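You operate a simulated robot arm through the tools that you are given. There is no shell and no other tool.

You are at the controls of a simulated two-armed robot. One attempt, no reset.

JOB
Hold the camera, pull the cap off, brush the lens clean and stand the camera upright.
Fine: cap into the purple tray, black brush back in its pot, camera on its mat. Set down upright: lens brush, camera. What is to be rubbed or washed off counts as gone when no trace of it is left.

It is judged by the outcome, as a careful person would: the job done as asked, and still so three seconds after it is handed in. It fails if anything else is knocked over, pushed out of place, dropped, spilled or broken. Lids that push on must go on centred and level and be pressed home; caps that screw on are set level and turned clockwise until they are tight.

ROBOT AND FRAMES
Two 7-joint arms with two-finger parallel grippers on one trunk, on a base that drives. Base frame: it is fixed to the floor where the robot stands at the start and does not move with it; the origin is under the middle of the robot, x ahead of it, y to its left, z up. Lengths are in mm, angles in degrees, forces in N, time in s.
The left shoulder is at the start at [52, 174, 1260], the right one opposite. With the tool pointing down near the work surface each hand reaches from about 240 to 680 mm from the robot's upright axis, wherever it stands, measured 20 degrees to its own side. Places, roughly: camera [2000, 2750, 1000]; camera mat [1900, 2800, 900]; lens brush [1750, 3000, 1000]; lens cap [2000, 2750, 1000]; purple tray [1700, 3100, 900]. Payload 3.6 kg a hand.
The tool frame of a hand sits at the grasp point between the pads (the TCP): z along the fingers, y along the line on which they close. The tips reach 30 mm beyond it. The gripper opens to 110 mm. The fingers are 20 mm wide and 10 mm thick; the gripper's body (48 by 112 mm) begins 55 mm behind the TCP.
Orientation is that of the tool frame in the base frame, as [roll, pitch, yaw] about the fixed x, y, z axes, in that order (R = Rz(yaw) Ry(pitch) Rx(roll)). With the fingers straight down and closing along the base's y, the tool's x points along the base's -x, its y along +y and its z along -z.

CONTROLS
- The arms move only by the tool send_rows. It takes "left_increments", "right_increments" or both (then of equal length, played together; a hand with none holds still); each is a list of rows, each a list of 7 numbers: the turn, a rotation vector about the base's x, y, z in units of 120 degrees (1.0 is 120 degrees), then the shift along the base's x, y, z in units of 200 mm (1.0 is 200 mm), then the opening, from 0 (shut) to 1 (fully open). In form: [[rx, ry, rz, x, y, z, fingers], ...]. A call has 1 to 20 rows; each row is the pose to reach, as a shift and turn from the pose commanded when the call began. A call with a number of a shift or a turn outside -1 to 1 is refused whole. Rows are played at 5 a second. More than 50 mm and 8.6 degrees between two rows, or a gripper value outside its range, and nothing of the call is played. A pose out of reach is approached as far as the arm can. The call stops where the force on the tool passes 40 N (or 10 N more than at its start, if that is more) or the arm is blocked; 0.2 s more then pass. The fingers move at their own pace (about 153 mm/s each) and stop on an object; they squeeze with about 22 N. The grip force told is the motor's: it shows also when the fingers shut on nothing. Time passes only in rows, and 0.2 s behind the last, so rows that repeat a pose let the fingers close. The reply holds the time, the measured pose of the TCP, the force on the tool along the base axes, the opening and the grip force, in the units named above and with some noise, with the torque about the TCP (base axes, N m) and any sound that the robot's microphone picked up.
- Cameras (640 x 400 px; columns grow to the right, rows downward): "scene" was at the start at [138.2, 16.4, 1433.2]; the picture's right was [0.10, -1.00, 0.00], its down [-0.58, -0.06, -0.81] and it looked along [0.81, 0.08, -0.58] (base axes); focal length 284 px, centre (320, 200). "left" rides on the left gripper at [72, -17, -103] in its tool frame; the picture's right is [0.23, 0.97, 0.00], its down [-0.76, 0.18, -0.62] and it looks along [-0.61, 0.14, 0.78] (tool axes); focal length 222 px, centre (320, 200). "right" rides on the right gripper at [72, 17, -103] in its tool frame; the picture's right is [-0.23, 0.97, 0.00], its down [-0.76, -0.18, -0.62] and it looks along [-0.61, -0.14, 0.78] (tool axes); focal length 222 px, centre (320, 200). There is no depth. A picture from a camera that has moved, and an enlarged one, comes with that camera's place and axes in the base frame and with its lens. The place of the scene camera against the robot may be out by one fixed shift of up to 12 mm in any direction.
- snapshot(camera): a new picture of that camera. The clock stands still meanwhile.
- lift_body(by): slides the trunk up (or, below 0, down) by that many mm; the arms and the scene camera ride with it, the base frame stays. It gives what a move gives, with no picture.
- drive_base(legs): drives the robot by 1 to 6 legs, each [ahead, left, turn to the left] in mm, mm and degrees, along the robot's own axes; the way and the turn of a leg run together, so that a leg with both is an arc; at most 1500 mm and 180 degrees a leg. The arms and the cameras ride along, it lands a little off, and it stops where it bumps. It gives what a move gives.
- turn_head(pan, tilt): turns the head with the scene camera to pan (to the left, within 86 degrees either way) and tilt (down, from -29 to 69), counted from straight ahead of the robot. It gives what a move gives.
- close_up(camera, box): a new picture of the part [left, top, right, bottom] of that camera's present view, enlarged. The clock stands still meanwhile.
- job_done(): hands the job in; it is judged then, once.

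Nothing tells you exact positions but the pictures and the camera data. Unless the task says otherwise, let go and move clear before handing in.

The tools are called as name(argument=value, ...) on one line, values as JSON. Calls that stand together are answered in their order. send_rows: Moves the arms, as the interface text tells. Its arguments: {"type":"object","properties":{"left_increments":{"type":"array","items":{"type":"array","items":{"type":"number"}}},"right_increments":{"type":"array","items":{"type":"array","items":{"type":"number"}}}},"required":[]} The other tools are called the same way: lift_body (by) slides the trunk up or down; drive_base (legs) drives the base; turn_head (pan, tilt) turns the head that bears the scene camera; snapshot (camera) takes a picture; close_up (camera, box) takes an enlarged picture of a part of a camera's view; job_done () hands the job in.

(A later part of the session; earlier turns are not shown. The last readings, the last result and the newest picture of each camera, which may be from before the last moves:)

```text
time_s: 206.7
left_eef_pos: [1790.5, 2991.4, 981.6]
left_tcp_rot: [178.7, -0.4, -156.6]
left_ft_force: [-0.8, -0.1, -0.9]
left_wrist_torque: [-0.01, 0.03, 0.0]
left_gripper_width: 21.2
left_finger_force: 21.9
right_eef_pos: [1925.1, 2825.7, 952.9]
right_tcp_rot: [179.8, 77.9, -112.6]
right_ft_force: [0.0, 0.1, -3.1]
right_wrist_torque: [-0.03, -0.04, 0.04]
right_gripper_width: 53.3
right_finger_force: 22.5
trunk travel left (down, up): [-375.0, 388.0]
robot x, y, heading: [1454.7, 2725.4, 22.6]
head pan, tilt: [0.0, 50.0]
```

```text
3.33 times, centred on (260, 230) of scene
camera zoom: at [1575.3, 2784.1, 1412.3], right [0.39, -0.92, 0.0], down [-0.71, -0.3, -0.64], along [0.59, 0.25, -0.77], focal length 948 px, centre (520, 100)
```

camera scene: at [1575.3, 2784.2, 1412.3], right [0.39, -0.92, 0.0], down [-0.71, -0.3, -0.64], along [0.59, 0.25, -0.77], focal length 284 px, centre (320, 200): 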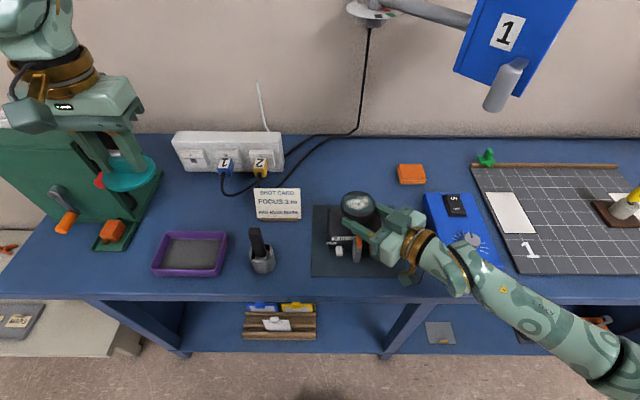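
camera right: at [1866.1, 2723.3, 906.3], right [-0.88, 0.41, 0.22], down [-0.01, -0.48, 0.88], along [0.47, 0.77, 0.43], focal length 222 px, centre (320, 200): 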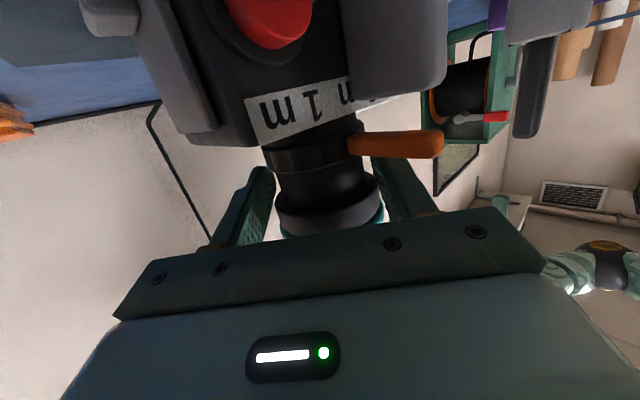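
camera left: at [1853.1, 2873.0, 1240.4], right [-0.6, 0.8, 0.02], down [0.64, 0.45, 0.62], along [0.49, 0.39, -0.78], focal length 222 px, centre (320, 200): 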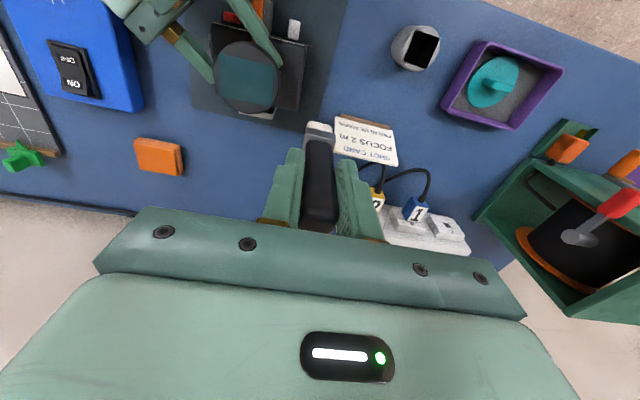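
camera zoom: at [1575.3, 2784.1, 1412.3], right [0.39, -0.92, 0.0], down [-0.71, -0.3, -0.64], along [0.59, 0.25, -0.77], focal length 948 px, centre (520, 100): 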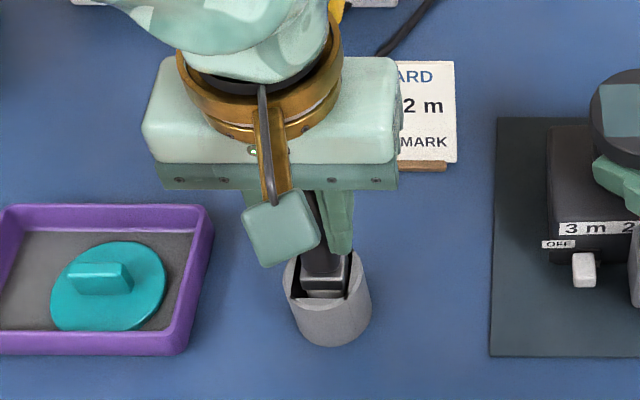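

The bristles are inside the pot. Continue down gently to the floor of the pot.

send_rows(left_increments=[[0, 0, 0, 0, 0, -0.02, 0], [0, 0, 0, 0, 0, -0.035, 0], [0, 0, 0, 0, 0, -0.05, 0], [0, 0, 0, 0, 0, -0.065, 0]])

```text
time_s: 207.7
left_eef_pos: [1789.5, 2990.9, 968.5]
left_tcp_rot: [178.6, -0.2, -156.6]
left_ft_force: [-0.5, 0.4, -0.3]
left_wrist_torque: [-0.02, 0.01, -0.01]
left_gripper_width: 21.4
left_finger_force: 21.8
right_eef_pos: [1925.4, 2825.4, 953.3]
right_tcp_rot: [179.7, 77.9, -112.5]
right_ft_force: [-0.6, 0.8, -3.5]
right_wrist_torque: [-0.03, 0.01, 0.05]
right_gripper_width: 53.3
right_finger_force: 22.0
trunk travel left (down, up): [-375.0, 388.0]
robot x, y, heading: [1454.7, 2726.1, 22.8]
head pan, tilt: [0.0, 50.0]
```

send_rows(left_increments=[[0, 0, 0, 0, 0, -0.01, 0], [0, 0, 0, 0, 0, -0.02, 0], [0, 0, 0, 0, 0, -0.028, 0], [0, 0, 0, 0, 0, -0.028, 0]])

```text
time_s: 208.7
left_eef_pos: [1789.9, 2990.7, 963.3]
left_tcp_rot: [178.8, -0.2, -156.6]
left_ft_force: [-0.4, 0.8, 3.7]
left_wrist_torque: [0.0, 0.01, 0.02]
left_gripper_width: 21.5
left_finger_force: 21.8
right_eef_pos: [1926.3, 2824.7, 953.0]
right_tcp_rot: [179.9, 77.9, -112.6]
right_ft_force: [0.3, 0.8, -4.9]
right_wrist_torque: [-0.02, -0.07, 0.05]
right_gripper_width: 53.5
right_finger_force: 22.3
trunk travel left (down, up): [-375.0, 388.0]
robot x, y, heading: [1460.8, 2728.5, 22.7]
head pan, tilt: [0.0, 50.0]
```

Contact with the pot floor (≈4 N). Open the fingers and withdraw upward.

send_rows(left_increments=[[0, 0, 0, 0, 0, 0, 0.3], [0, 0, 0, 0, 0, 0, 0.45], [0, 0, 0, 0, 0, 0, 0.45], [0, 0, 0, 0, 0, 0.15, 0.45], [0, 0, 0, 0, 0, 0.35, 0.45], [0, 0, 0, 0, 0, 0.6, 0.45], [0, 0, 0, 0, 0, 0.85, 0.45]])

close_up(camera="scene", box=[140, 170, 400, 300])

snapshot(camera="left")

```text
time_s: 210.3
left_eef_pos: [1790.3, 2990.8, 1135.1]
left_tcp_rot: [178.7, -0.3, -156.6]
left_ft_force: [-0.3, -0.4, 0.8]
left_wrist_torque: [-0.02, 0.0, 0.01]
left_gripper_width: 49.5
left_finger_force: 0.1
right_eef_pos: [1925.7, 2824.0, 952.1]
right_tcp_rot: [179.8, 77.9, -112.6]
right_ft_force: [0.2, 0.6, -4.5]
right_wrist_torque: [-0.08, 0.0, -0.01]
right_gripper_width: 53.4
right_finger_force: 21.7
trunk travel left (down, up): [-375.0, 388.0]
robot x, y, heading: [1454.7, 2724.4, 22.8]
head pan, tilt: [0.0, 50.0]
```

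```text
2.46 times, centred on (270, 235) of scene
camera zoom: at [1574.9, 2783.5, 1412.4], right [0.39, -0.92, 0.0], down [-0.71, -0.3, -0.64], along [0.59, 0.25, -0.77], focal length 700 px, centre (443, 114)
```

zoom: 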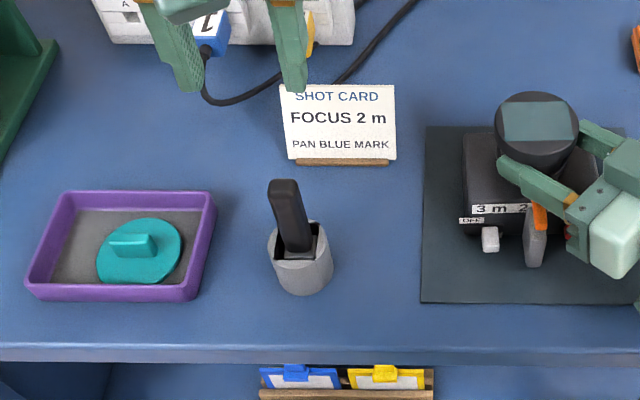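

```text
taken
camera left: at [1732.6, 2945.3, 1237.7], right [-0.59, 0.8, 0.02], down [0.64, 0.45, 0.62], along [0.49, 0.38, -0.78], focal length 222 px, centre (320, 200)
```

left: 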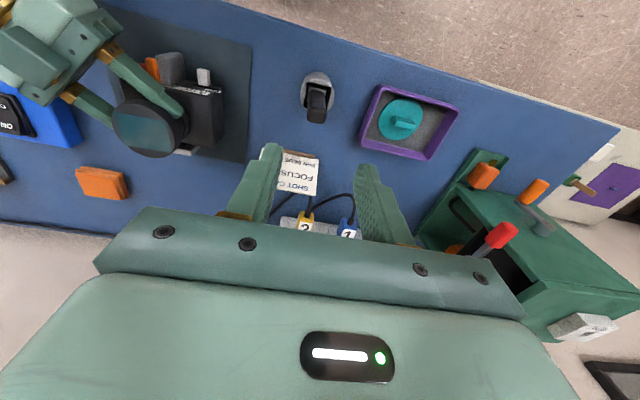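

The brush stands in its pot again. Before standing the camera up, I'll move the left hand aside and measure the body and foot geometry.

close_up(camera="left", box=[90, 30, 260, 170])

close_up(camera="scene", box=[300, 170, 410, 290])

close_up(camera="right", box=[60, 0, 500, 270])

```text
2.86 times, centred on (175, 100) of left
camera zoom: at [1732.6, 2945.3, 1237.7], right [-0.59, 0.8, 0.02], down [0.64, 0.45, 0.62], along [0.49, 0.38, -0.78], focal length 635 px, centre (734, 486)
```

zoom: 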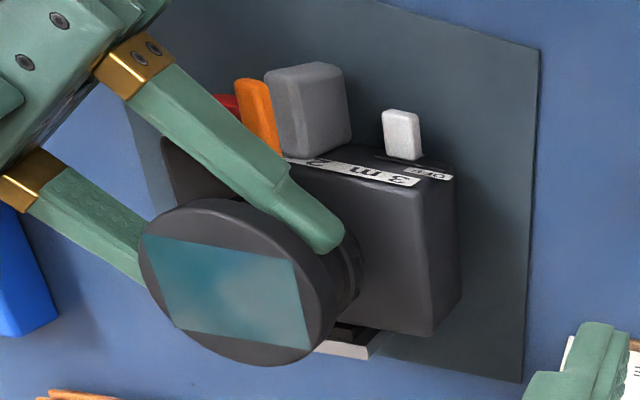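

```text
3.33 times, centred on (355, 230) of scene
camera zoom: at [1574.9, 2783.5, 1412.4], right [0.39, -0.92, 0.0], down [-0.71, -0.3, -0.64], along [0.59, 0.25, -0.77], focal length 948 px, centre (203, 100)
```

zoom: 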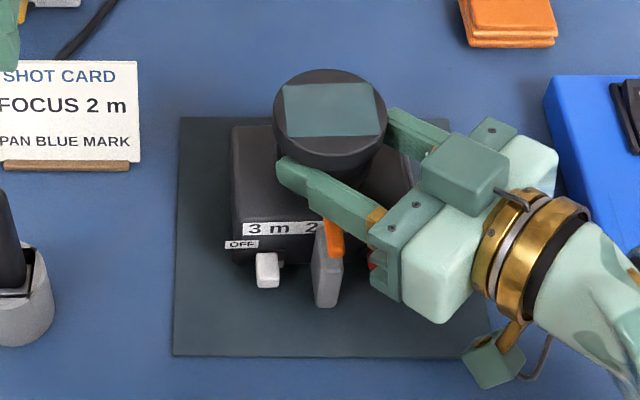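

```text
1.45 times, centred on (280, 135) of right
camera zoom: at [1865.3, 2722.9, 903.1], right [-0.88, 0.41, 0.22], down [-0.01, -0.48, 0.88], along [0.47, 0.77, 0.43], focal length 323 px, centre (378, 294)
```

zoom: 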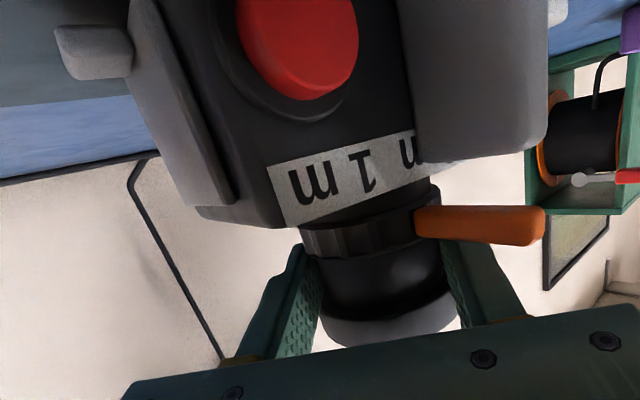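

Axis to far face ≈37 mm, foot ≈20 mm beyond it; body is centred on the lens. First clear the left hand, then lift the camera 45 mm with the right hand and check the hold.

send_rows(left_increments=[[0, 0, 0, -0.06, 0.15, 0, 0.5], [0, 0, 0, -0.12, 0.3, 0, 0.5], [0, 0, 0, -0.2, 0.48, 0, 0.5]])

send_rows(right_increments=[[0, 0, 0, 0, 0, 0.025, 0], [0, 0, 0, 0, 0, 0.075, 0], [0, 0, 0, 0, 0, 0.15, 0], [0, 0, 0, 0, 0, 0.225, 0], [0, 0, 0, 0, 0, 0.225, 0]])

snapshot(camera="scene")

close_up(camera="right", box=[60, 0, 500, 270])

```text
time_s: 211.1
left_eef_pos: [1749.7, 3088.8, 1133.8]
left_tcp_rot: [178.7, -0.3, -156.7]
left_ft_force: [1.0, 0.7, -0.6]
left_wrist_torque: [0.02, -0.02, 0.0]
left_gripper_width: 55.1
left_finger_force: 0.0
right_eef_pos: [1924.9, 2825.2, 952.5]
right_tcp_rot: [179.9, 77.7, -112.5]
right_ft_force: [-0.5, 0.3, -4.4]
right_wrist_torque: [-0.13, 0.06, -0.01]
right_gripper_width: 53.4
right_finger_force: 22.2
trunk travel left (down, up): [-375.0, 388.0]
robot x, y, heading: [1458.6, 2727.1, 22.9]
head pan, tilt: [0.0, 50.0]
```

```text
time_s: 212.3
left_eef_pos: [1752.0, 3088.2, 1134.0]
left_tcp_rot: [178.6, -0.3, -156.7]
left_ft_force: [0.2, 0.6, -0.1]
left_wrist_torque: [0.01, 0.04, -0.05]
left_gripper_width: 54.9
left_finger_force: 0.1
right_eef_pos: [1925.0, 2824.7, 998.3]
right_tcp_rot: [179.7, 78.0, -112.7]
right_ft_force: [-0.6, -0.3, -5.9]
right_wrist_torque: [-0.1, 0.02, 0.01]
right_gripper_width: 53.1
right_finger_force: 21.8
trunk travel left (down, up): [-375.0, 388.0]
robot x, y, heading: [1456.3, 2728.7, 22.9]
head pan, tilt: [0.0, 50.0]
```

```text
taken
camera scene: at [1575.5, 2784.1, 1412.3], right [0.39, -0.92, 0.0], down [-0.71, -0.3, -0.64], along [0.59, 0.25, -0.77], focal length 284 px, centre (320, 200)
```

scene: 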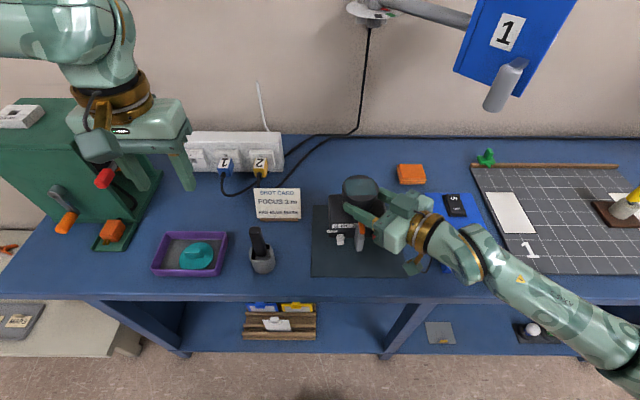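

```text
1.45 times, centred on (280, 135) of right
camera zoom: at [1865.4, 2723.6, 948.7], right [-0.88, 0.41, 0.22], down [-0.01, -0.48, 0.88], along [0.47, 0.77, 0.43], focal length 323 px, centre (378, 294)
```

zoom: 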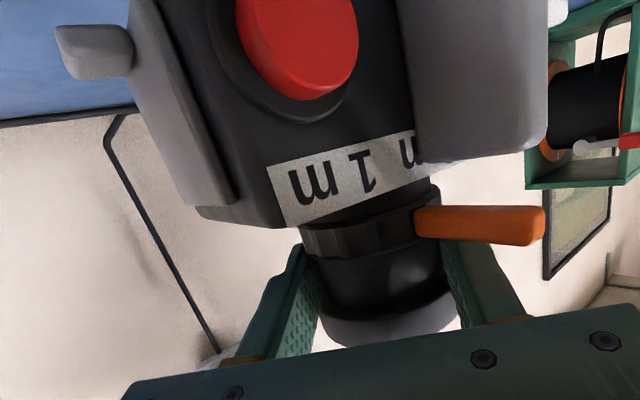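

Held firmly (about 6 N weight, no slip). Rotate the first half toward upright (foot going down, lens pointing away).

send_rows(right_increments=[[-0.0263, 0.0629, 0, 0.0142, 0.0059, 0.0106, 0], [-0.0525, 0.1258, 0, 0.0298, 0.0124, 0.0205, 0], [-0.0788, 0.1888, 0, 0.0466, 0.0194, 0.0296, 0], [-0.105, 0.2517, 0, 0.0645, 0.0269, 0.0375, 0], [-0.1313, 0.3146, 0, 0.0834, 0.0348, 0.0443, 0]])

snapshot(camera="scene")

```text
time_s: 213.5
left_eef_pos: [1751.1, 3089.1, 1133.5]
left_tcp_rot: [178.9, -0.3, -156.6]
left_ft_force: [0.0, -1.0, -0.2]
left_wrist_torque: [-0.01, -0.01, 0.01]
left_gripper_width: 55.2
left_finger_force: 0.0
right_eef_pos: [1941.8, 2832.8, 1006.9]
right_tcp_rot: [142.8, 39.8, -146.2]
right_ft_force: [0.1, -1.0, -5.1]
right_wrist_torque: [-0.02, -0.14, -0.02]
right_gripper_width: 53.4
right_finger_force: 22.0
trunk travel left (down, up): [-375.0, 388.0]
robot x, y, heading: [1452.8, 2729.1, 22.9]
head pan, tilt: [0.0, 50.0]
```

```text
taken
camera scene: at [1575.8, 2784.5, 1412.2], right [0.39, -0.92, 0.0], down [-0.71, -0.3, -0.64], along [0.59, 0.25, -0.77], focal length 284 px, centre (320, 200)
```

scene: 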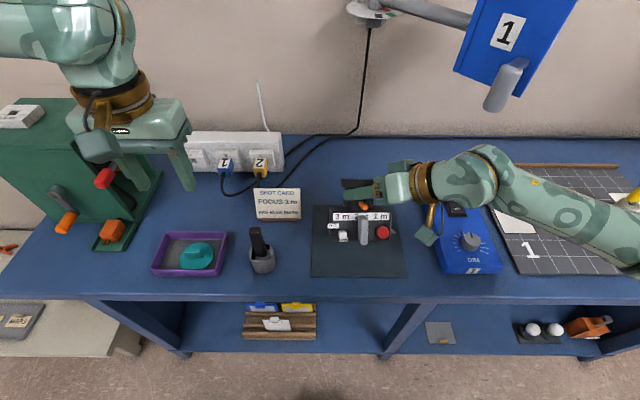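

Half-way without trouble. Continue to the full 90°.

send_rows(right_increments=[[-0.0263, 0.0629, 0, 0.0197, 0.0082, 0.0053, 0], [-0.0525, 0.1258, 0, 0.04, 0.0167, 0.0092, 0], [-0.0788, 0.1888, 0, 0.0608, 0.0253, 0.0116, 0], [-0.105, 0.2517, 0, 0.0817, 0.0341, 0.0123, 0], [-0.1313, 0.3146, 0, 0.1026, 0.0428, 0.0114, 0], [-0.1575, 0.3775, 0, 0.1234, 0.0514, 0.0089, 0]])

snapshot(camera="scene")

close_up(camera="scene", box=[290, 140, 450, 290])

snapshot(camera="left")

snapshot(camera="right")

```text
time_s: 214.9
left_eef_pos: [1752.8, 3087.8, 1132.8]
left_tcp_rot: [178.8, -0.4, -156.6]
left_ft_force: [-0.2, -0.2, 0.1]
left_wrist_torque: [0.01, 0.04, 0.0]
left_gripper_width: 55.1
left_finger_force: 0.0
right_eef_pos: [1958.1, 2839.2, 1008.0]
right_tcp_rot: [136.8, 7.4, -148.8]
right_ft_force: [0.1, 0.8, -5.9]
right_wrist_torque: [0.02, -0.27, 0.0]
right_gripper_width: 53.6
right_finger_force: 21.6
right hand out of reach, approached as far as the arm can: row 5, 6
trunk travel left (down, up): [-375.0, 388.0]
robot x, y, heading: [1458.3, 2723.8, 22.7]
head pan, tilt: [0.0, 50.0]
```

```text
taken
camera scene: at [1576.7, 2784.7, 1411.9], right [0.39, -0.92, 0.0], down [-0.71, -0.3, -0.64], along [0.59, 0.25, -0.77], focal length 284 px, centre (320, 200)
```

scene: 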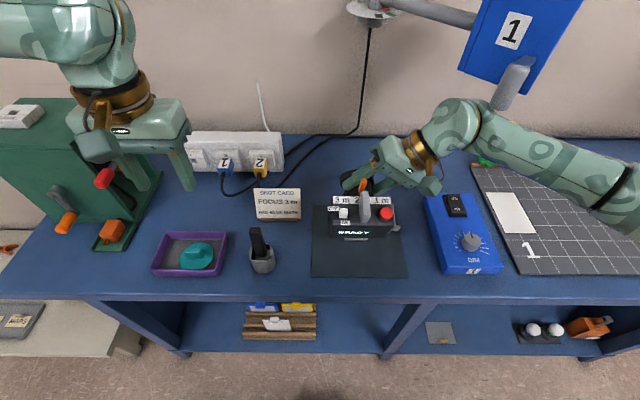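

```text
2.67 times, centred on (370, 215) of scene
camera zoom: at [1576.7, 2784.7, 1411.9], right [0.39, -0.92, 0.0], down [-0.71, -0.3, -0.64], along [0.59, 0.25, -0.77], focal length 759 px, centre (187, 160)
```

zoom: 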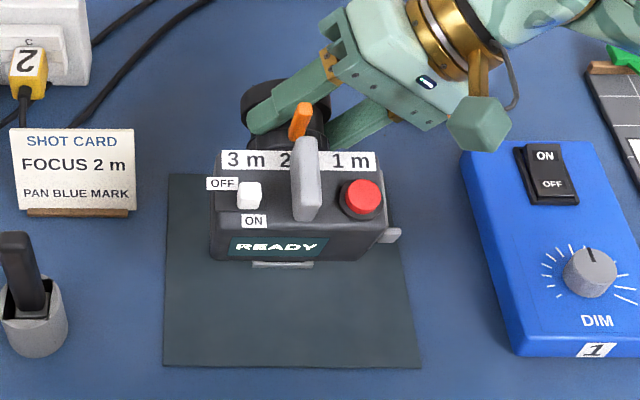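

```text
taken
camera left: at [1694.2, 3042.4, 1237.0], right [-0.6, 0.8, 0.02], down [0.64, 0.45, 0.62], along [0.49, 0.39, -0.78], focal length 222 px, centre (320, 200)
```

left: 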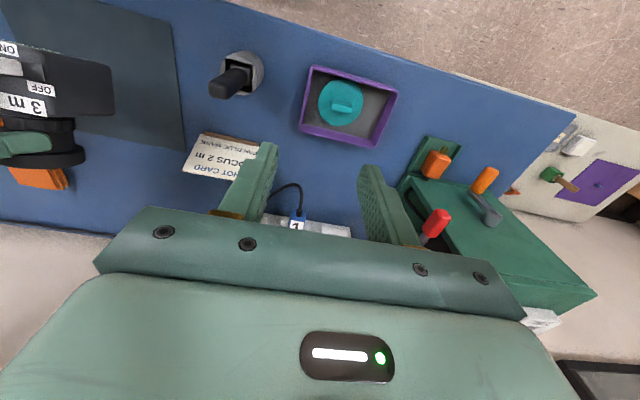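

```text
taken
camera right: at [1917.6, 2745.7, 1084.3], right [-0.25, 0.68, 0.69], down [0.9, -0.1, 0.43], along [0.36, 0.73, -0.58], focal length 222 px, centre (320, 200)
```

right: 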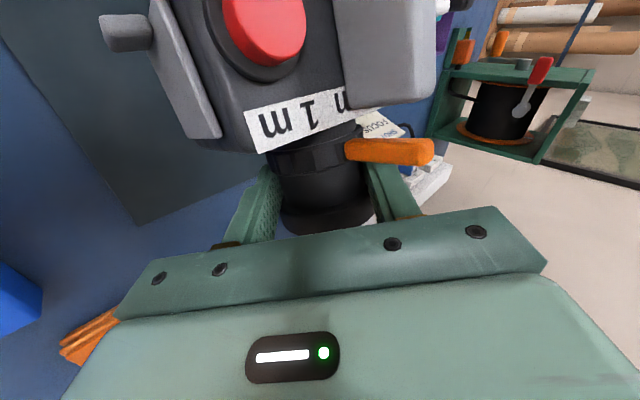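

The back display now reads READY and the foot is underneath — this is clearly the upright pose, but the wrist stopped ~16° short. I'll try continuing the pitch while drawing the hand a bit nearer.

send_rows(right_increments=[[0, 0, 0, -0.05, -0.02, 0, 0], [0, 0, 0, -0.1, -0.042, 0, 0], [0, 0, 0, -0.14, -0.058, 0, 0], [-0.012, 0.03, 0, -0.14, -0.058, 0, 0], [-0.025, 0.06, 0, -0.14, -0.058, 0, 0]])

```text
time_s: 216.1
left_eef_pos: [1751.3, 3088.4, 1132.4]
left_tcp_rot: [178.7, -0.4, -156.6]
left_ft_force: [0.2, 0.0, -0.4]
left_wrist_torque: [-0.02, -0.01, 0.01]
left_gripper_width: 55.3
left_finger_force: 0.0
right_eef_pos: [1929.8, 2825.5, 1008.3]
right_tcp_rot: [135.7, -0.2, -148.8]
right_ft_force: [0.9, 0.0, -6.0]
right_wrist_torque: [-0.01, -0.28, 0.02]
right_gripper_width: 53.2
right_finger_force: 21.8
trunk travel left (down, up): [-375.0, 388.0]
robot x, y, heading: [1454.0, 2725.6, 22.7]
head pan, tilt: [0.0, 50.0]
```

That worked (now ~82°). Continue the last 8°, drawing slightly nearer.

send_rows(right_increments=[[-0.007, 0.0165, 0, -0.04, -0.017, 0, 0], [-0.0135, 0.0325, 0, -0.08, -0.033, 0, 0], [-0.02, 0.048, 0, -0.1, -0.042, 0, 0], [-0.0266, 0.0638, 0, -0.1, -0.042, 0, 0]])

close_up(camera="scene", box=[290, 140, 450, 290])

close_up(camera="left", box=[0, 20, 200, 220])

```text
time_s: 217.1
left_eef_pos: [1750.3, 3088.5, 1134.2]
left_tcp_rot: [178.8, -0.4, -156.4]
left_ft_force: [0.5, -0.2, -0.2]
left_wrist_torque: [0.03, 0.02, -0.01]
left_gripper_width: 54.8
left_finger_force: 0.0
right_eef_pos: [1910.8, 2816.9, 1011.7]
right_tcp_rot: [134.3, -8.3, -148.7]
right_ft_force: [0.5, -0.4, -4.7]
right_wrist_torque: [0.03, -0.3, 0.01]
right_gripper_width: 53.3
right_finger_force: 21.8
trunk travel left (down, up): [-375.0, 388.0]
robot x, y, heading: [1457.7, 2730.1, 22.6]
head pan, tilt: [0.0, 50.0]
```

```text
2.67 times, centred on (370, 215) of scene
camera zoom: at [1575.5, 2784.3, 1412.3], right [0.39, -0.92, 0.0], down [-0.71, -0.3, -0.64], along [0.59, 0.25, -0.77], focal length 759 px, centre (187, 160)
```

zoom: 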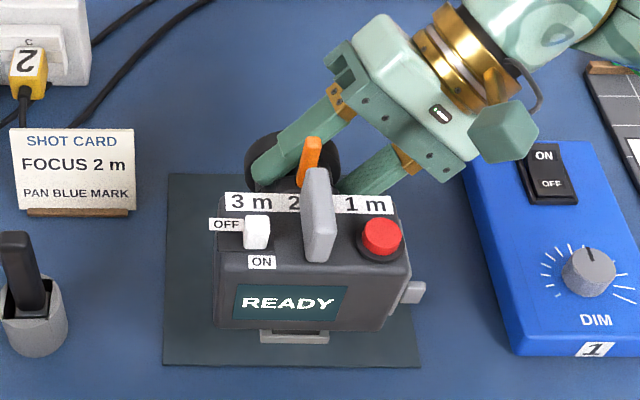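

```text
2.00 times, centred on (100, 120) of left
camera zoom: at [1693.3, 3041.9, 1237.5], right [-0.6, 0.8, 0.02], down [0.64, 0.45, 0.62], along [0.49, 0.39, -0.78], focal length 444 px, centre (760, 360)
```

zoom: 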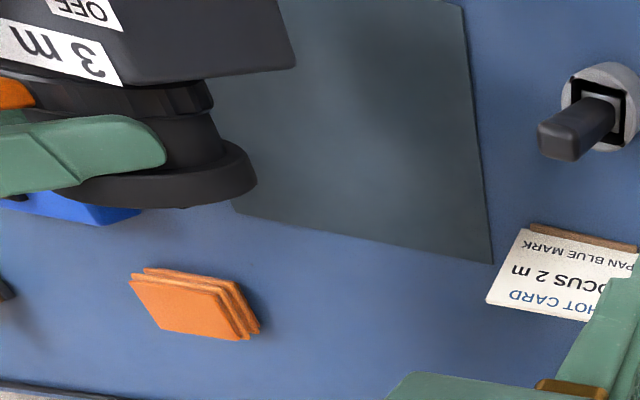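

Fully upright now, but it is too near the mat's front edge. Lower part of the way and then try moving forward in small steps.

send_rows(right_increments=[[0, 0, 0, 0, 0, -0.07, 0], [0, 0, 0, 0, 0, -0.14, 0], [0, 0, 0, 0, 0, -0.2, 0]])

send_rows(right_increments=[[0, 0, 0, 0.046, 0.019, 0, 0], [0, 0, 0, 0.092, 0.038, 0, 0], [0, 0, 0, 0.138, 0.058, 0, 0]])

```text
time_s: 217.9
left_eef_pos: [1750.3, 3088.4, 1132.5]
left_tcp_rot: [178.8, -0.3, -156.6]
left_ft_force: [0.7, -0.3, 0.1]
left_wrist_torque: [0.01, 0.01, 0.01]
left_gripper_width: 55.1
left_finger_force: 0.1
right_eef_pos: [1910.3, 2818.2, 970.6]
right_tcp_rot: [134.4, -8.3, -148.6]
right_ft_force: [0.4, 0.0, -4.7]
right_wrist_torque: [0.05, -0.29, -0.02]
right_gripper_width: 53.3
right_finger_force: 22.0
trunk travel left (down, up): [-375.0, 388.0]
robot x, y, heading: [1455.2, 2724.5, 22.6]
head pan, tilt: [0.0, 50.0]
```

```text
time_s: 218.7
left_eef_pos: [1749.7, 3087.1, 1133.0]
left_tcp_rot: [178.7, -0.3, -156.6]
left_ft_force: [-0.5, -0.8, 0.0]
left_wrist_torque: [-0.01, 0.01, -0.01]
left_gripper_width: 54.7
left_finger_force: 0.0
right_eef_pos: [1919.7, 2822.5, 970.3]
right_tcp_rot: [134.3, -8.3, -148.7]
right_ft_force: [0.4, -0.2, -5.8]
right_wrist_torque: [0.01, -0.27, -0.03]
right_gripper_width: 53.1
right_finger_force: 22.6
right hand out of reach, approached as far as the arm can: row 2, 3
trunk travel left (down, up): [-375.0, 388.0]
robot x, y, heading: [1458.3, 2727.4, 22.8]
head pan, tilt: [0.0, 50.0]
```

The wrist bend is at its limit further out; yawing the camera about 20° clockwise relieves it. I'll turn while moving forward over the mat.

send_rows(right_increments=[[0, 0, -0.042, 0, 0, 0, 0], [0, 0, -0.083, 0.03, 0, 0, 0], [0, 0, -0.125, 0.09, -0.005, 0, 0], [0, 0, -0.167, 0.15, -0.01, 0, 0], [0, 0, -0.167, 0.2, -0.015, 0, 0], [0, 0, -0.167, 0.246, -0.021, 0, 0]])

snapshot(camera="scene")

close_up(camera="scene", box=[290, 140, 450, 290])

```text
time_s: 220.1
left_eef_pos: [1752.6, 3087.8, 1134.4]
left_tcp_rot: [178.7, -0.3, -156.5]
left_ft_force: [-0.4, 0.5, 0.6]
left_wrist_torque: [-0.01, 0.02, 0.0]
left_gripper_width: 55.0
left_finger_force: 0.1
right_eef_pos: [1969.6, 2817.4, 970.4]
right_tcp_rot: [134.4, -8.4, -168.9]
right_ft_force: [-0.8, -0.1, -6.3]
right_wrist_torque: [-0.08, -0.26, -0.01]
right_gripper_width: 53.1
right_finger_force: 21.5
trunk travel left (down, up): [-375.0, 388.0]
robot x, y, heading: [1455.5, 2726.4, 22.8]
head pan, tilt: [0.0, 50.0]
```

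```text
taken
camera scene: at [1575.7, 2784.2, 1412.3], right [0.39, -0.92, 0.0], down [-0.71, -0.3, -0.64], along [0.59, 0.25, -0.77], focal length 284 px, centre (320, 200)
```

scene: 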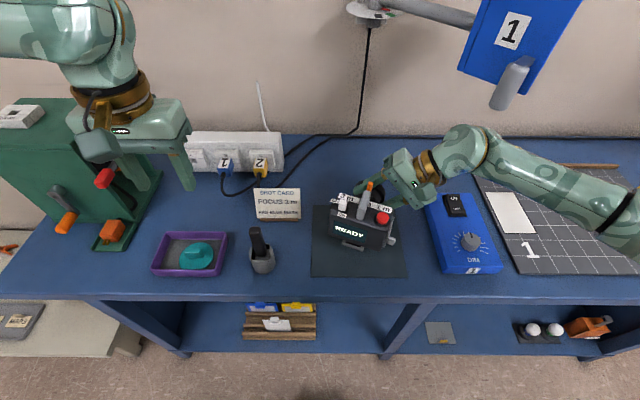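

```text
2.67 times, centred on (370, 215) of scene
camera zoom: at [1575.7, 2784.2, 1412.3], right [0.39, -0.92, 0.0], down [-0.71, -0.3, -0.64], along [0.59, 0.25, -0.77], focal length 759 px, centre (187, 160)
```

zoom: 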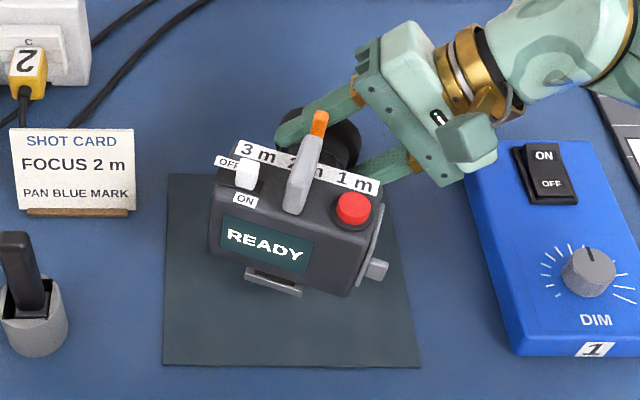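

Unflagged, and by computation the foot points exactly down. Now lower gently toward the mat.

send_rows(right_increments=[[0, 0, 0, 0, 0, -0.03, 0], [0, 0, 0, 0, 0, -0.06, 0], [0, 0, 0, 0, 0, -0.085, 0]])

send_rows(right_increments=[[0, 0, 0, 0, 0, -0.01, 0], [0, 0, 0, 0, 0, -0.02, 0], [0, 0, 0, 0, 0, -0.03, 0]])

close_up(camera="scene", box=[290, 140, 450, 290])

```text
time_s: 220.9
left_eef_pos: [1750.9, 3086.5, 1133.1]
left_tcp_rot: [178.7, -0.3, -156.7]
left_ft_force: [-0.4, 0.6, -0.6]
left_wrist_torque: [0.02, -0.01, -0.02]
left_gripper_width: 54.9
left_finger_force: 0.0
right_eef_pos: [1968.7, 2817.5, 952.7]
right_tcp_rot: [134.4, -8.3, -168.8]
right_ft_force: [-0.2, -0.3, -5.6]
right_wrist_torque: [-0.04, -0.27, 0.0]
right_gripper_width: 53.1
right_finger_force: 22.0
trunk travel left (down, up): [-375.0, 388.0]
robot x, y, heading: [1453.7, 2726.4, 22.7]
head pan, tilt: [0.0, 50.0]
```

```text
time_s: 221.7
left_eef_pos: [1751.1, 3087.5, 1132.5]
left_tcp_rot: [178.8, -0.3, -156.6]
left_ft_force: [1.0, -0.9, 0.3]
left_wrist_torque: [0.01, -0.02, 0.02]
left_gripper_width: 54.9
left_finger_force: 0.1
right_eef_pos: [1967.8, 2818.6, 946.4]
right_tcp_rot: [134.4, -8.3, -168.8]
right_ft_force: [-0.7, 0.1, -5.2]
right_wrist_torque: [-0.11, -0.25, 0.01]
right_gripper_width: 53.4
right_finger_force: 22.1
trunk travel left (down, up): [-375.0, 388.0]
robot x, y, heading: [1457.4, 2725.8, 22.9]
head pan, tilt: [0.0, 50.0]
```

```text
2.67 times, centred on (370, 215) of scene
camera zoom: at [1575.6, 2784.2, 1412.3], right [0.39, -0.92, 0.0], down [-0.71, -0.3, -0.64], along [0.59, 0.25, -0.77], focal length 759 px, centre (187, 160)
```

zoom: 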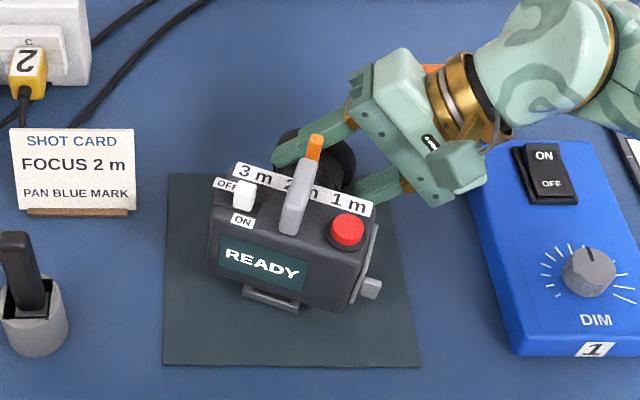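

send_rows(right_increments=[[0, 0, 0, 0, 0, -0.01, 0], [0, 0, 0, 0, 0, -0.02, 0], [0, 0, 0, 0, 0, -0.03, 0]])

send_rows(right_increments=[[0, 0, 0, 0, 0, -0.01, 0], [0, 0, 0, 0, 0, -0.02, 0], [0, 0, 0, 0, 0, -0.02, 0]])

```text
time_s: 222.5
left_eef_pos: [1752.0, 3087.7, 1133.6]
left_tcp_rot: [178.8, -0.3, -156.7]
left_ft_force: [0.4, 0.1, 0.2]
left_wrist_torque: [0.02, 0.01, 0.0]
left_gripper_width: 55.3
left_finger_force: 0.0
right_eef_pos: [1968.5, 2817.5, 941.7]
right_tcp_rot: [134.4, -8.4, -168.8]
right_ft_force: [0.8, 0.9, -6.1]
right_wrist_torque: [-0.11, -0.24, 0.03]
right_gripper_width: 53.3
right_finger_force: 22.0
trunk travel left (down, up): [-375.0, 388.0]
robot x, y, heading: [1456.8, 2725.8, 22.7]
head pan, tilt: [0.0, 50.0]
```

```text
time_s: 223.3
left_eef_pos: [1750.4, 3088.2, 1133.3]
left_tcp_rot: [178.8, -0.3, -156.6]
left_ft_force: [0.1, 0.4, 0.1]
left_wrist_torque: [0.01, -0.02, 0.02]
left_gripper_width: 54.9
left_finger_force: 0.1
right_eef_pos: [1968.1, 2816.7, 936.9]
right_tcp_rot: [134.4, -8.3, -168.8]
right_ft_force: [0.7, 0.6, -4.7]
right_wrist_torque: [-0.04, -0.29, -0.01]
right_gripper_width: 53.2
right_finger_force: 22.0
trunk travel left (down, up): [-375.0, 388.0]
robot x, y, heading: [1455.5, 2723.6, 22.7]
head pan, tilt: [0.0, 50.0]
```

send_rows(right_increments=[[0, 0, 0, 0, 0, -0.01, 0], [0, 0, 0, 0, 0, -0.02, 0], [0, 0, 0, 0, 0, -0.02, 0]])

snapshot(camera="right")

close_up(camera="scene", box=[320, 180, 420, 260])

```text
time_s: 224.1
left_eef_pos: [1749.7, 3088.4, 1134.0]
left_tcp_rot: [178.8, -0.3, -156.5]
left_ft_force: [-0.5, -1.0, 0.0]
left_wrist_torque: [0.0, 0.0, 0.03]
left_gripper_width: 55.2
left_finger_force: 0.0
right_eef_pos: [1967.5, 2819.6, 935.7]
right_tcp_rot: [134.3, -8.2, -168.8]
right_ft_force: [4.0, 2.8, 9.6]
right_wrist_torque: [0.0, 0.77, -0.25]
right_gripper_width: 53.5
right_finger_force: 22.3
trunk travel left (down, up): [-375.0, 388.0]
robot x, y, heading: [1458.6, 2726.3, 22.9]
head pan, tilt: [0.0, 50.0]
```

```text
taken
camera right: at [1922.4, 2745.8, 1027.7], right [0.19, 0.73, 0.66], down [0.89, -0.4, 0.2], along [0.41, 0.55, -0.73], focal length 222 px, centre (320, 200)
```

right: 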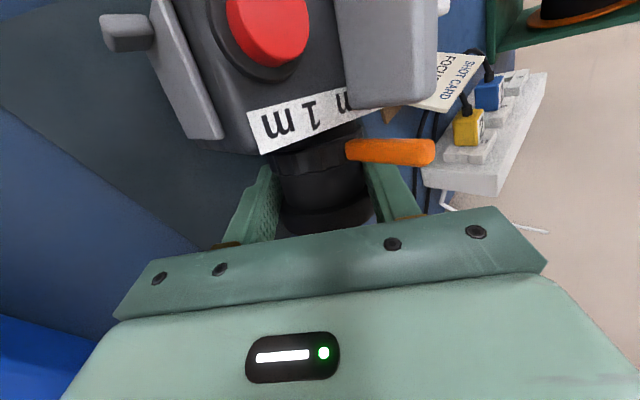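

```text
5.00 times, centred on (370, 220) of scene
camera zoom: at [1574.9, 2784.3, 1412.5], right [0.39, -0.92, 0.0], down [-0.71, -0.3, -0.64], along [0.59, 0.25, -0.77], focal length 1423 px, centre (70, 100)
```

zoom: 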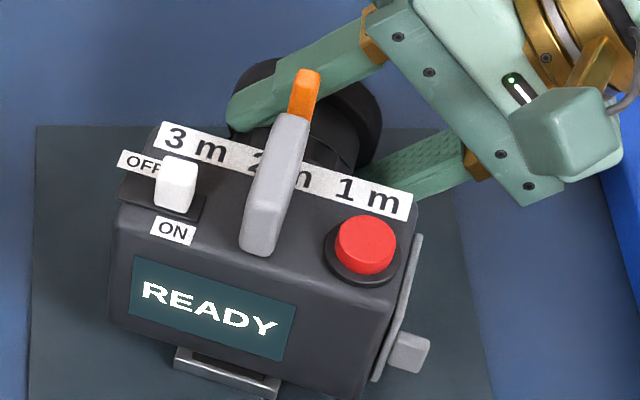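

Foot contact on the mat (~15 N). Ease up 2 mm so it just rests, then open slowly.

send_rows(right_increments=[[0, 0, 0, 0, 0, 0.006, 0], [0, 0, 0, 0, 0, 0.011, 0], [0, 0, 0, 0, 0, 0.011, 0]])

```text
time_s: 224.9
left_eef_pos: [1749.8, 3088.9, 1132.9]
left_tcp_rot: [178.8, -0.3, -156.5]
left_ft_force: [0.7, 0.2, 0.4]
left_wrist_torque: [0.03, -0.02, -0.02]
left_gripper_width: 54.9
left_finger_force: 0.1
right_eef_pos: [1968.1, 2816.7, 935.2]
right_tcp_rot: [134.6, -8.2, -168.8]
right_ft_force: [3.5, 6.0, 3.3]
right_wrist_torque: [0.24, 0.03, -0.34]
right_gripper_width: 53.5
right_finger_force: 22.2
trunk travel left (down, up): [-375.0, 388.0]
robot x, y, heading: [1457.2, 2728.9, 22.6]
head pan, tilt: [0.0, 50.0]
```

Relieve the small sideways load, then open partway (lower finger must not reach the mat).

send_rows(right_increments=[[0, 0, 0, 0.0025, 0.005, 0.003, 0], [0, 0, 0, 0.0025, 0.005, 0.003, 0], [0, 0, 0, 0.0025, 0.005, 0.003, 0.52], [0, 0, 0, 0.0025, 0.005, 0.003, 0.58], [0, 0, 0, 0.0025, 0.005, 0.003, 0.65], [0, 0, 0, 0.0025, 0.005, 0.003, 0.72], [0, 0, 0, 0.0025, 0.005, 0.003, 0.72]])

close_up(camera="scene", box=[300, 160, 440, 270])

snapshot(camera="right")

```text
time_s: 226.5
left_eef_pos: [1750.4, 3087.1, 1134.1]
left_tcp_rot: [178.8, -0.3, -156.6]
left_ft_force: [0.3, 0.1, -0.4]
left_wrist_torque: [0.02, 0.05, 0.02]
left_gripper_width: 54.8
left_finger_force: 0.0
right_eef_pos: [1967.9, 2819.1, 936.0]
right_tcp_rot: [134.4, -8.3, -168.8]
right_ft_force: [-0.3, -0.2, 0.1]
right_wrist_torque: [0.0, -0.02, 0.0]
right_gripper_width: 79.3
right_finger_force: 0.1
trunk travel left (down, up): [-375.0, 388.0]
robot x, y, heading: [1459.1, 2725.4, 22.6]
head pan, tilt: [0.0, 50.0]
```

```text
3.64 times, centred on (370, 215) of scene
camera zoom: at [1575.1, 2784.1, 1412.3], right [0.39, -0.92, 0.0], down [-0.71, -0.3, -0.64], along [0.59, 0.25, -0.77], focal length 1035 px, centre (138, 146)
```

zoom: 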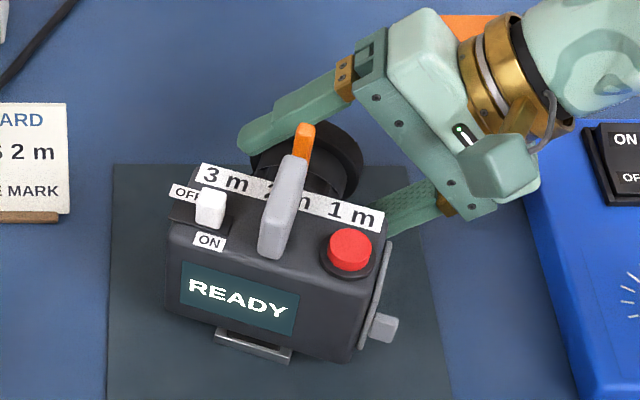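

```text
taken
camera right: at [1922.6, 2746.0, 1028.8], right [0.19, 0.73, 0.66], down [0.89, -0.4, 0.2], along [0.41, 0.55, -0.73], focal length 222 px, centre (320, 200)
```

right: 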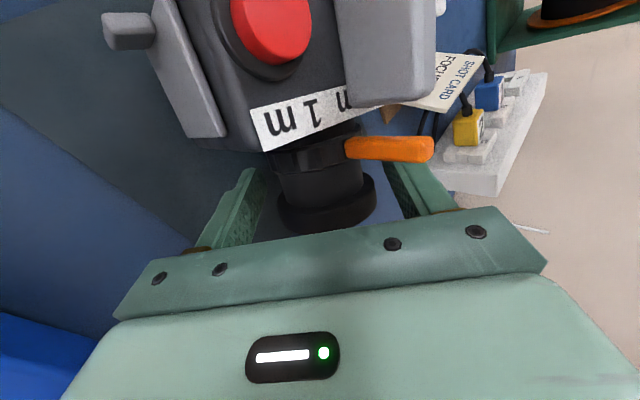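

The camera stands by itself, forces zero. Withdraw the right hand along the finger direction (up and right).

send_rows(right_increments=[[0, 0, 0, 0.0149, -0.0426, 0.0433, 0.72], [0, 0, 0, 0.0297, -0.0852, 0.0865, 0.72], [0, 0, 0, 0.0595, -0.1704, 0.173, 0.72], [0, 0, 0, 0.0892, -0.2556, 0.2596, 0.72], [0, 0, 0, 0.119, -0.3408, 0.346, 0.72], [0, 0, 0, 0.15, -0.426, 0.4325, 0.72]])

snapshot(camera="scene")

close_up(camera="scene", box=[300, 160, 440, 290])

snapshot(camera="right")

```text
time_s: 227.9
left_eef_pos: [1750.9, 3086.9, 1133.6]
left_tcp_rot: [178.7, -0.2, -156.6]
left_ft_force: [-0.5, 0.1, 0.8]
left_wrist_torque: [-0.02, -0.01, 0.01]
left_gripper_width: 55.0
left_finger_force: 0.0
right_eef_pos: [1998.6, 2733.6, 1024.3]
right_tcp_rot: [134.3, -8.2, -168.9]
right_ft_force: [-0.4, 0.2, -0.1]
right_wrist_torque: [0.01, -0.02, 0.03]
right_gripper_width: 79.1
right_finger_force: 0.0
trunk travel left (down, up): [-375.0, 388.0]
robot x, y, heading: [1462.3, 2725.5, 22.8]
head pan, tilt: [0.0, 50.0]
```

```text
taken
camera scene: at [1575.0, 2783.7, 1412.4], right [0.39, -0.92, 0.0], down [-0.71, -0.3, -0.64], along [0.59, 0.25, -0.77], focal length 284 px, centre (320, 200)
```

scene: 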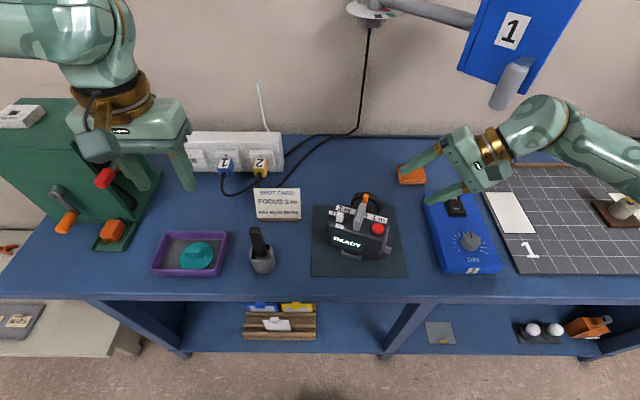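

```text
3.08 times, centred on (370, 225) of scene
camera zoom: at [1575.0, 2783.7, 1412.4], right [0.39, -0.92, 0.0], down [-0.71, -0.3, -0.64], along [0.59, 0.25, -0.77], focal length 875 px, centre (166, 123)
```

zoom: 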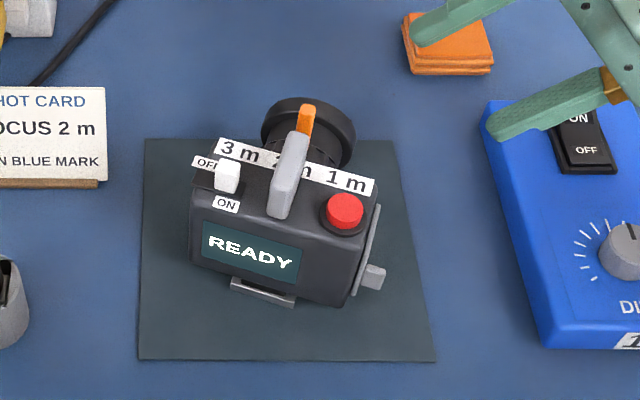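

```text
taken
camera right: at [1952.4, 2660.4, 1115.9], right [0.19, 0.73, 0.66], down [0.89, -0.4, 0.2], along [0.41, 0.55, -0.73], focal length 222 px, centre (320, 200)
```

right: 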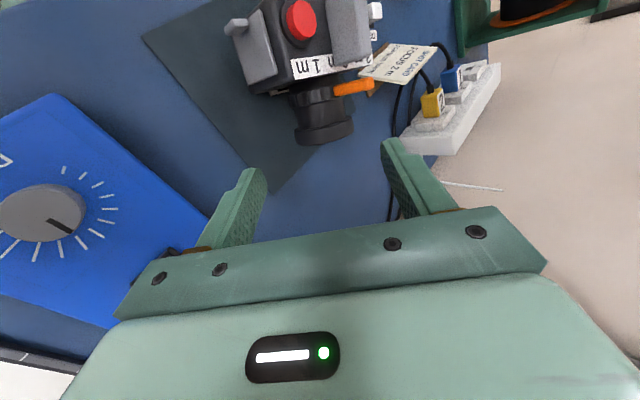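

The camera stands upright on its mat, cap in the purple tray, brush in its pot. Raise the right hand clear and do a last check.

send_rows(right_increments=[[0, 0, 0, 0, -0.05, 0.2, 0.72], [0, 0, 0, -0.03, -0.1, 0.4, 0.72], [0, 0, 0, -0.08, -0.15, 0.6, 0.72]])

snapshot(camera="scene")

close_up(camera="scene", box=[140, 160, 440, 290])

close_up(camera="left", box=[0, 0, 300, 200])

```text
time_s: 228.4
left_eef_pos: [1750.8, 3087.8, 1134.4]
left_tcp_rot: [178.7, -0.3, -156.6]
left_ft_force: [-1.3, -0.8, 0.3]
left_wrist_torque: [-0.01, -0.05, 0.0]
left_gripper_width: 54.9
left_finger_force: 0.1
right_eef_pos: [1996.5, 2719.9, 1067.0]
right_tcp_rot: [135.1, -9.0, -169.0]
right_ft_force: [2.0, 3.2, -6.5]
right_wrist_torque: [-0.22, 0.38, 0.12]
right_gripper_width: 79.2
right_finger_force: 0.0
trunk travel left (down, up): [-375.0, 388.0]
robot x, y, heading: [1454.0, 2726.7, 22.8]
head pan, tilt: [0.0, 50.0]
stopped in row 2 (right hand): the force on the tool passed its limit at 50 N (the readings are from after the stop); the commanded pose is now the measured one
```

```text
taken
camera scene: at [1575.8, 2784.7, 1412.2], right [0.39, -0.92, 0.0], down [-0.71, -0.3, -0.64], along [0.59, 0.25, -0.77], focal length 284 px, centre (320, 200)
```

scene: 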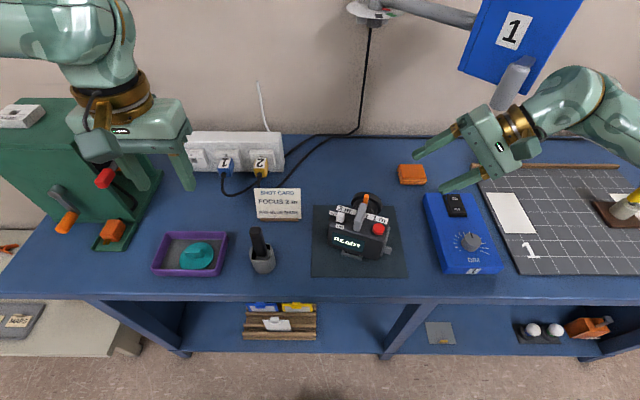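

```text
2.13 times, centred on (290, 225) of scene
camera zoom: at [1575.8, 2784.7, 1412.2], right [0.39, -0.92, 0.0], down [-0.71, -0.3, -0.64], along [0.59, 0.25, -0.77], focal length 607 px, centre (384, 147)
```

zoom: 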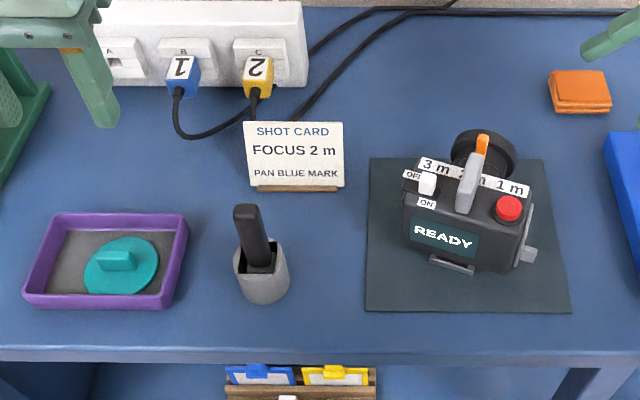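

```text
2.00 times, centred on (150, 100) of left
camera zoom: at [1693.1, 3042.4, 1237.5], right [-0.6, 0.8, 0.02], down [0.64, 0.45, 0.62], along [0.49, 0.39, -0.78], focal length 444 px, centre (660, 400)
```

zoom: 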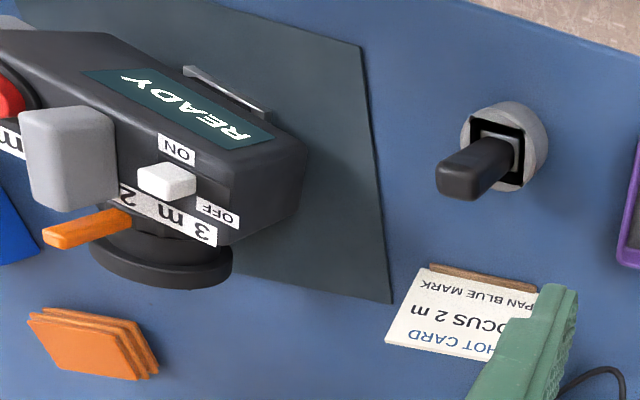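

The right arm touched something — probably the wall lamp near its wrist. Let me look at the lamp closely before moving any further.

close_up(camera="scene", box=[340, 0, 640, 190])

turn_head(pan=-15, tilt=20)

snapshot(camera="scene")

```text
2.11 times, centred on (490, 95) of scene
camera zoom: at [1575.8, 2784.7, 1412.2], right [0.39, -0.92, 0.0], down [-0.71, -0.3, -0.64], along [0.59, 0.25, -0.77], focal length 599 px, centre (-38, 421)
```

zoom: 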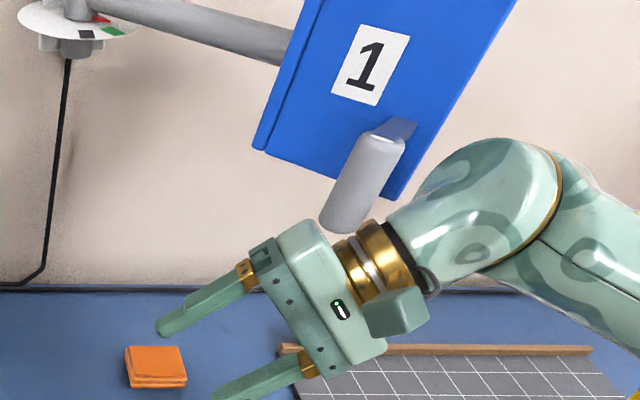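

```text
time_s: 229.3
left_eef_pos: [1750.9, 3088.6, 1134.0]
left_tcp_rot: [178.8, -0.3, -156.6]
left_ft_force: [-0.4, -0.2, -0.2]
left_wrist_torque: [-0.02, 0.0, 0.02]
left_gripper_width: 55.0
left_finger_force: 0.0
right_eef_pos: [1995.8, 2719.5, 1067.0]
right_tcp_rot: [135.1, -8.8, -168.8]
right_ft_force: [-1.8, 1.5, -10.5]
right_wrist_torque: [0.12, -0.09, -0.08]
right_gripper_width: 79.1
right_finger_force: 0.0
trunk travel left (down, up): [-375.0, 388.0]
robot x, y, heading: [1461.7, 2727.0, 22.9]
head pan, tilt: [-15.0, 20.0]
```

```text
taken
camera scene: at [1596.8, 2767.2, 1457.7], right [0.13, -0.99, 0.0], down [-0.34, -0.05, -0.94], along [0.93, 0.13, -0.34], focal length 284 px, centre (320, 200)
```

scene: 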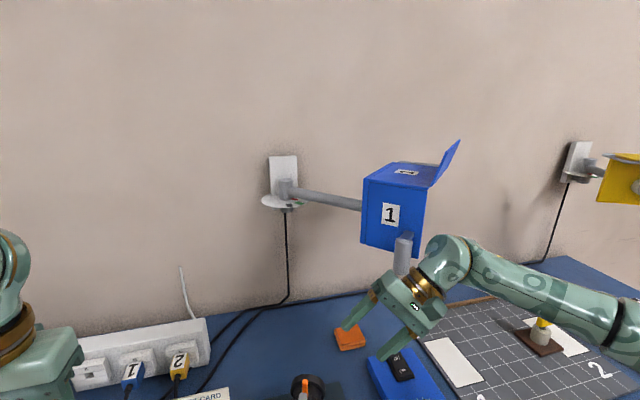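

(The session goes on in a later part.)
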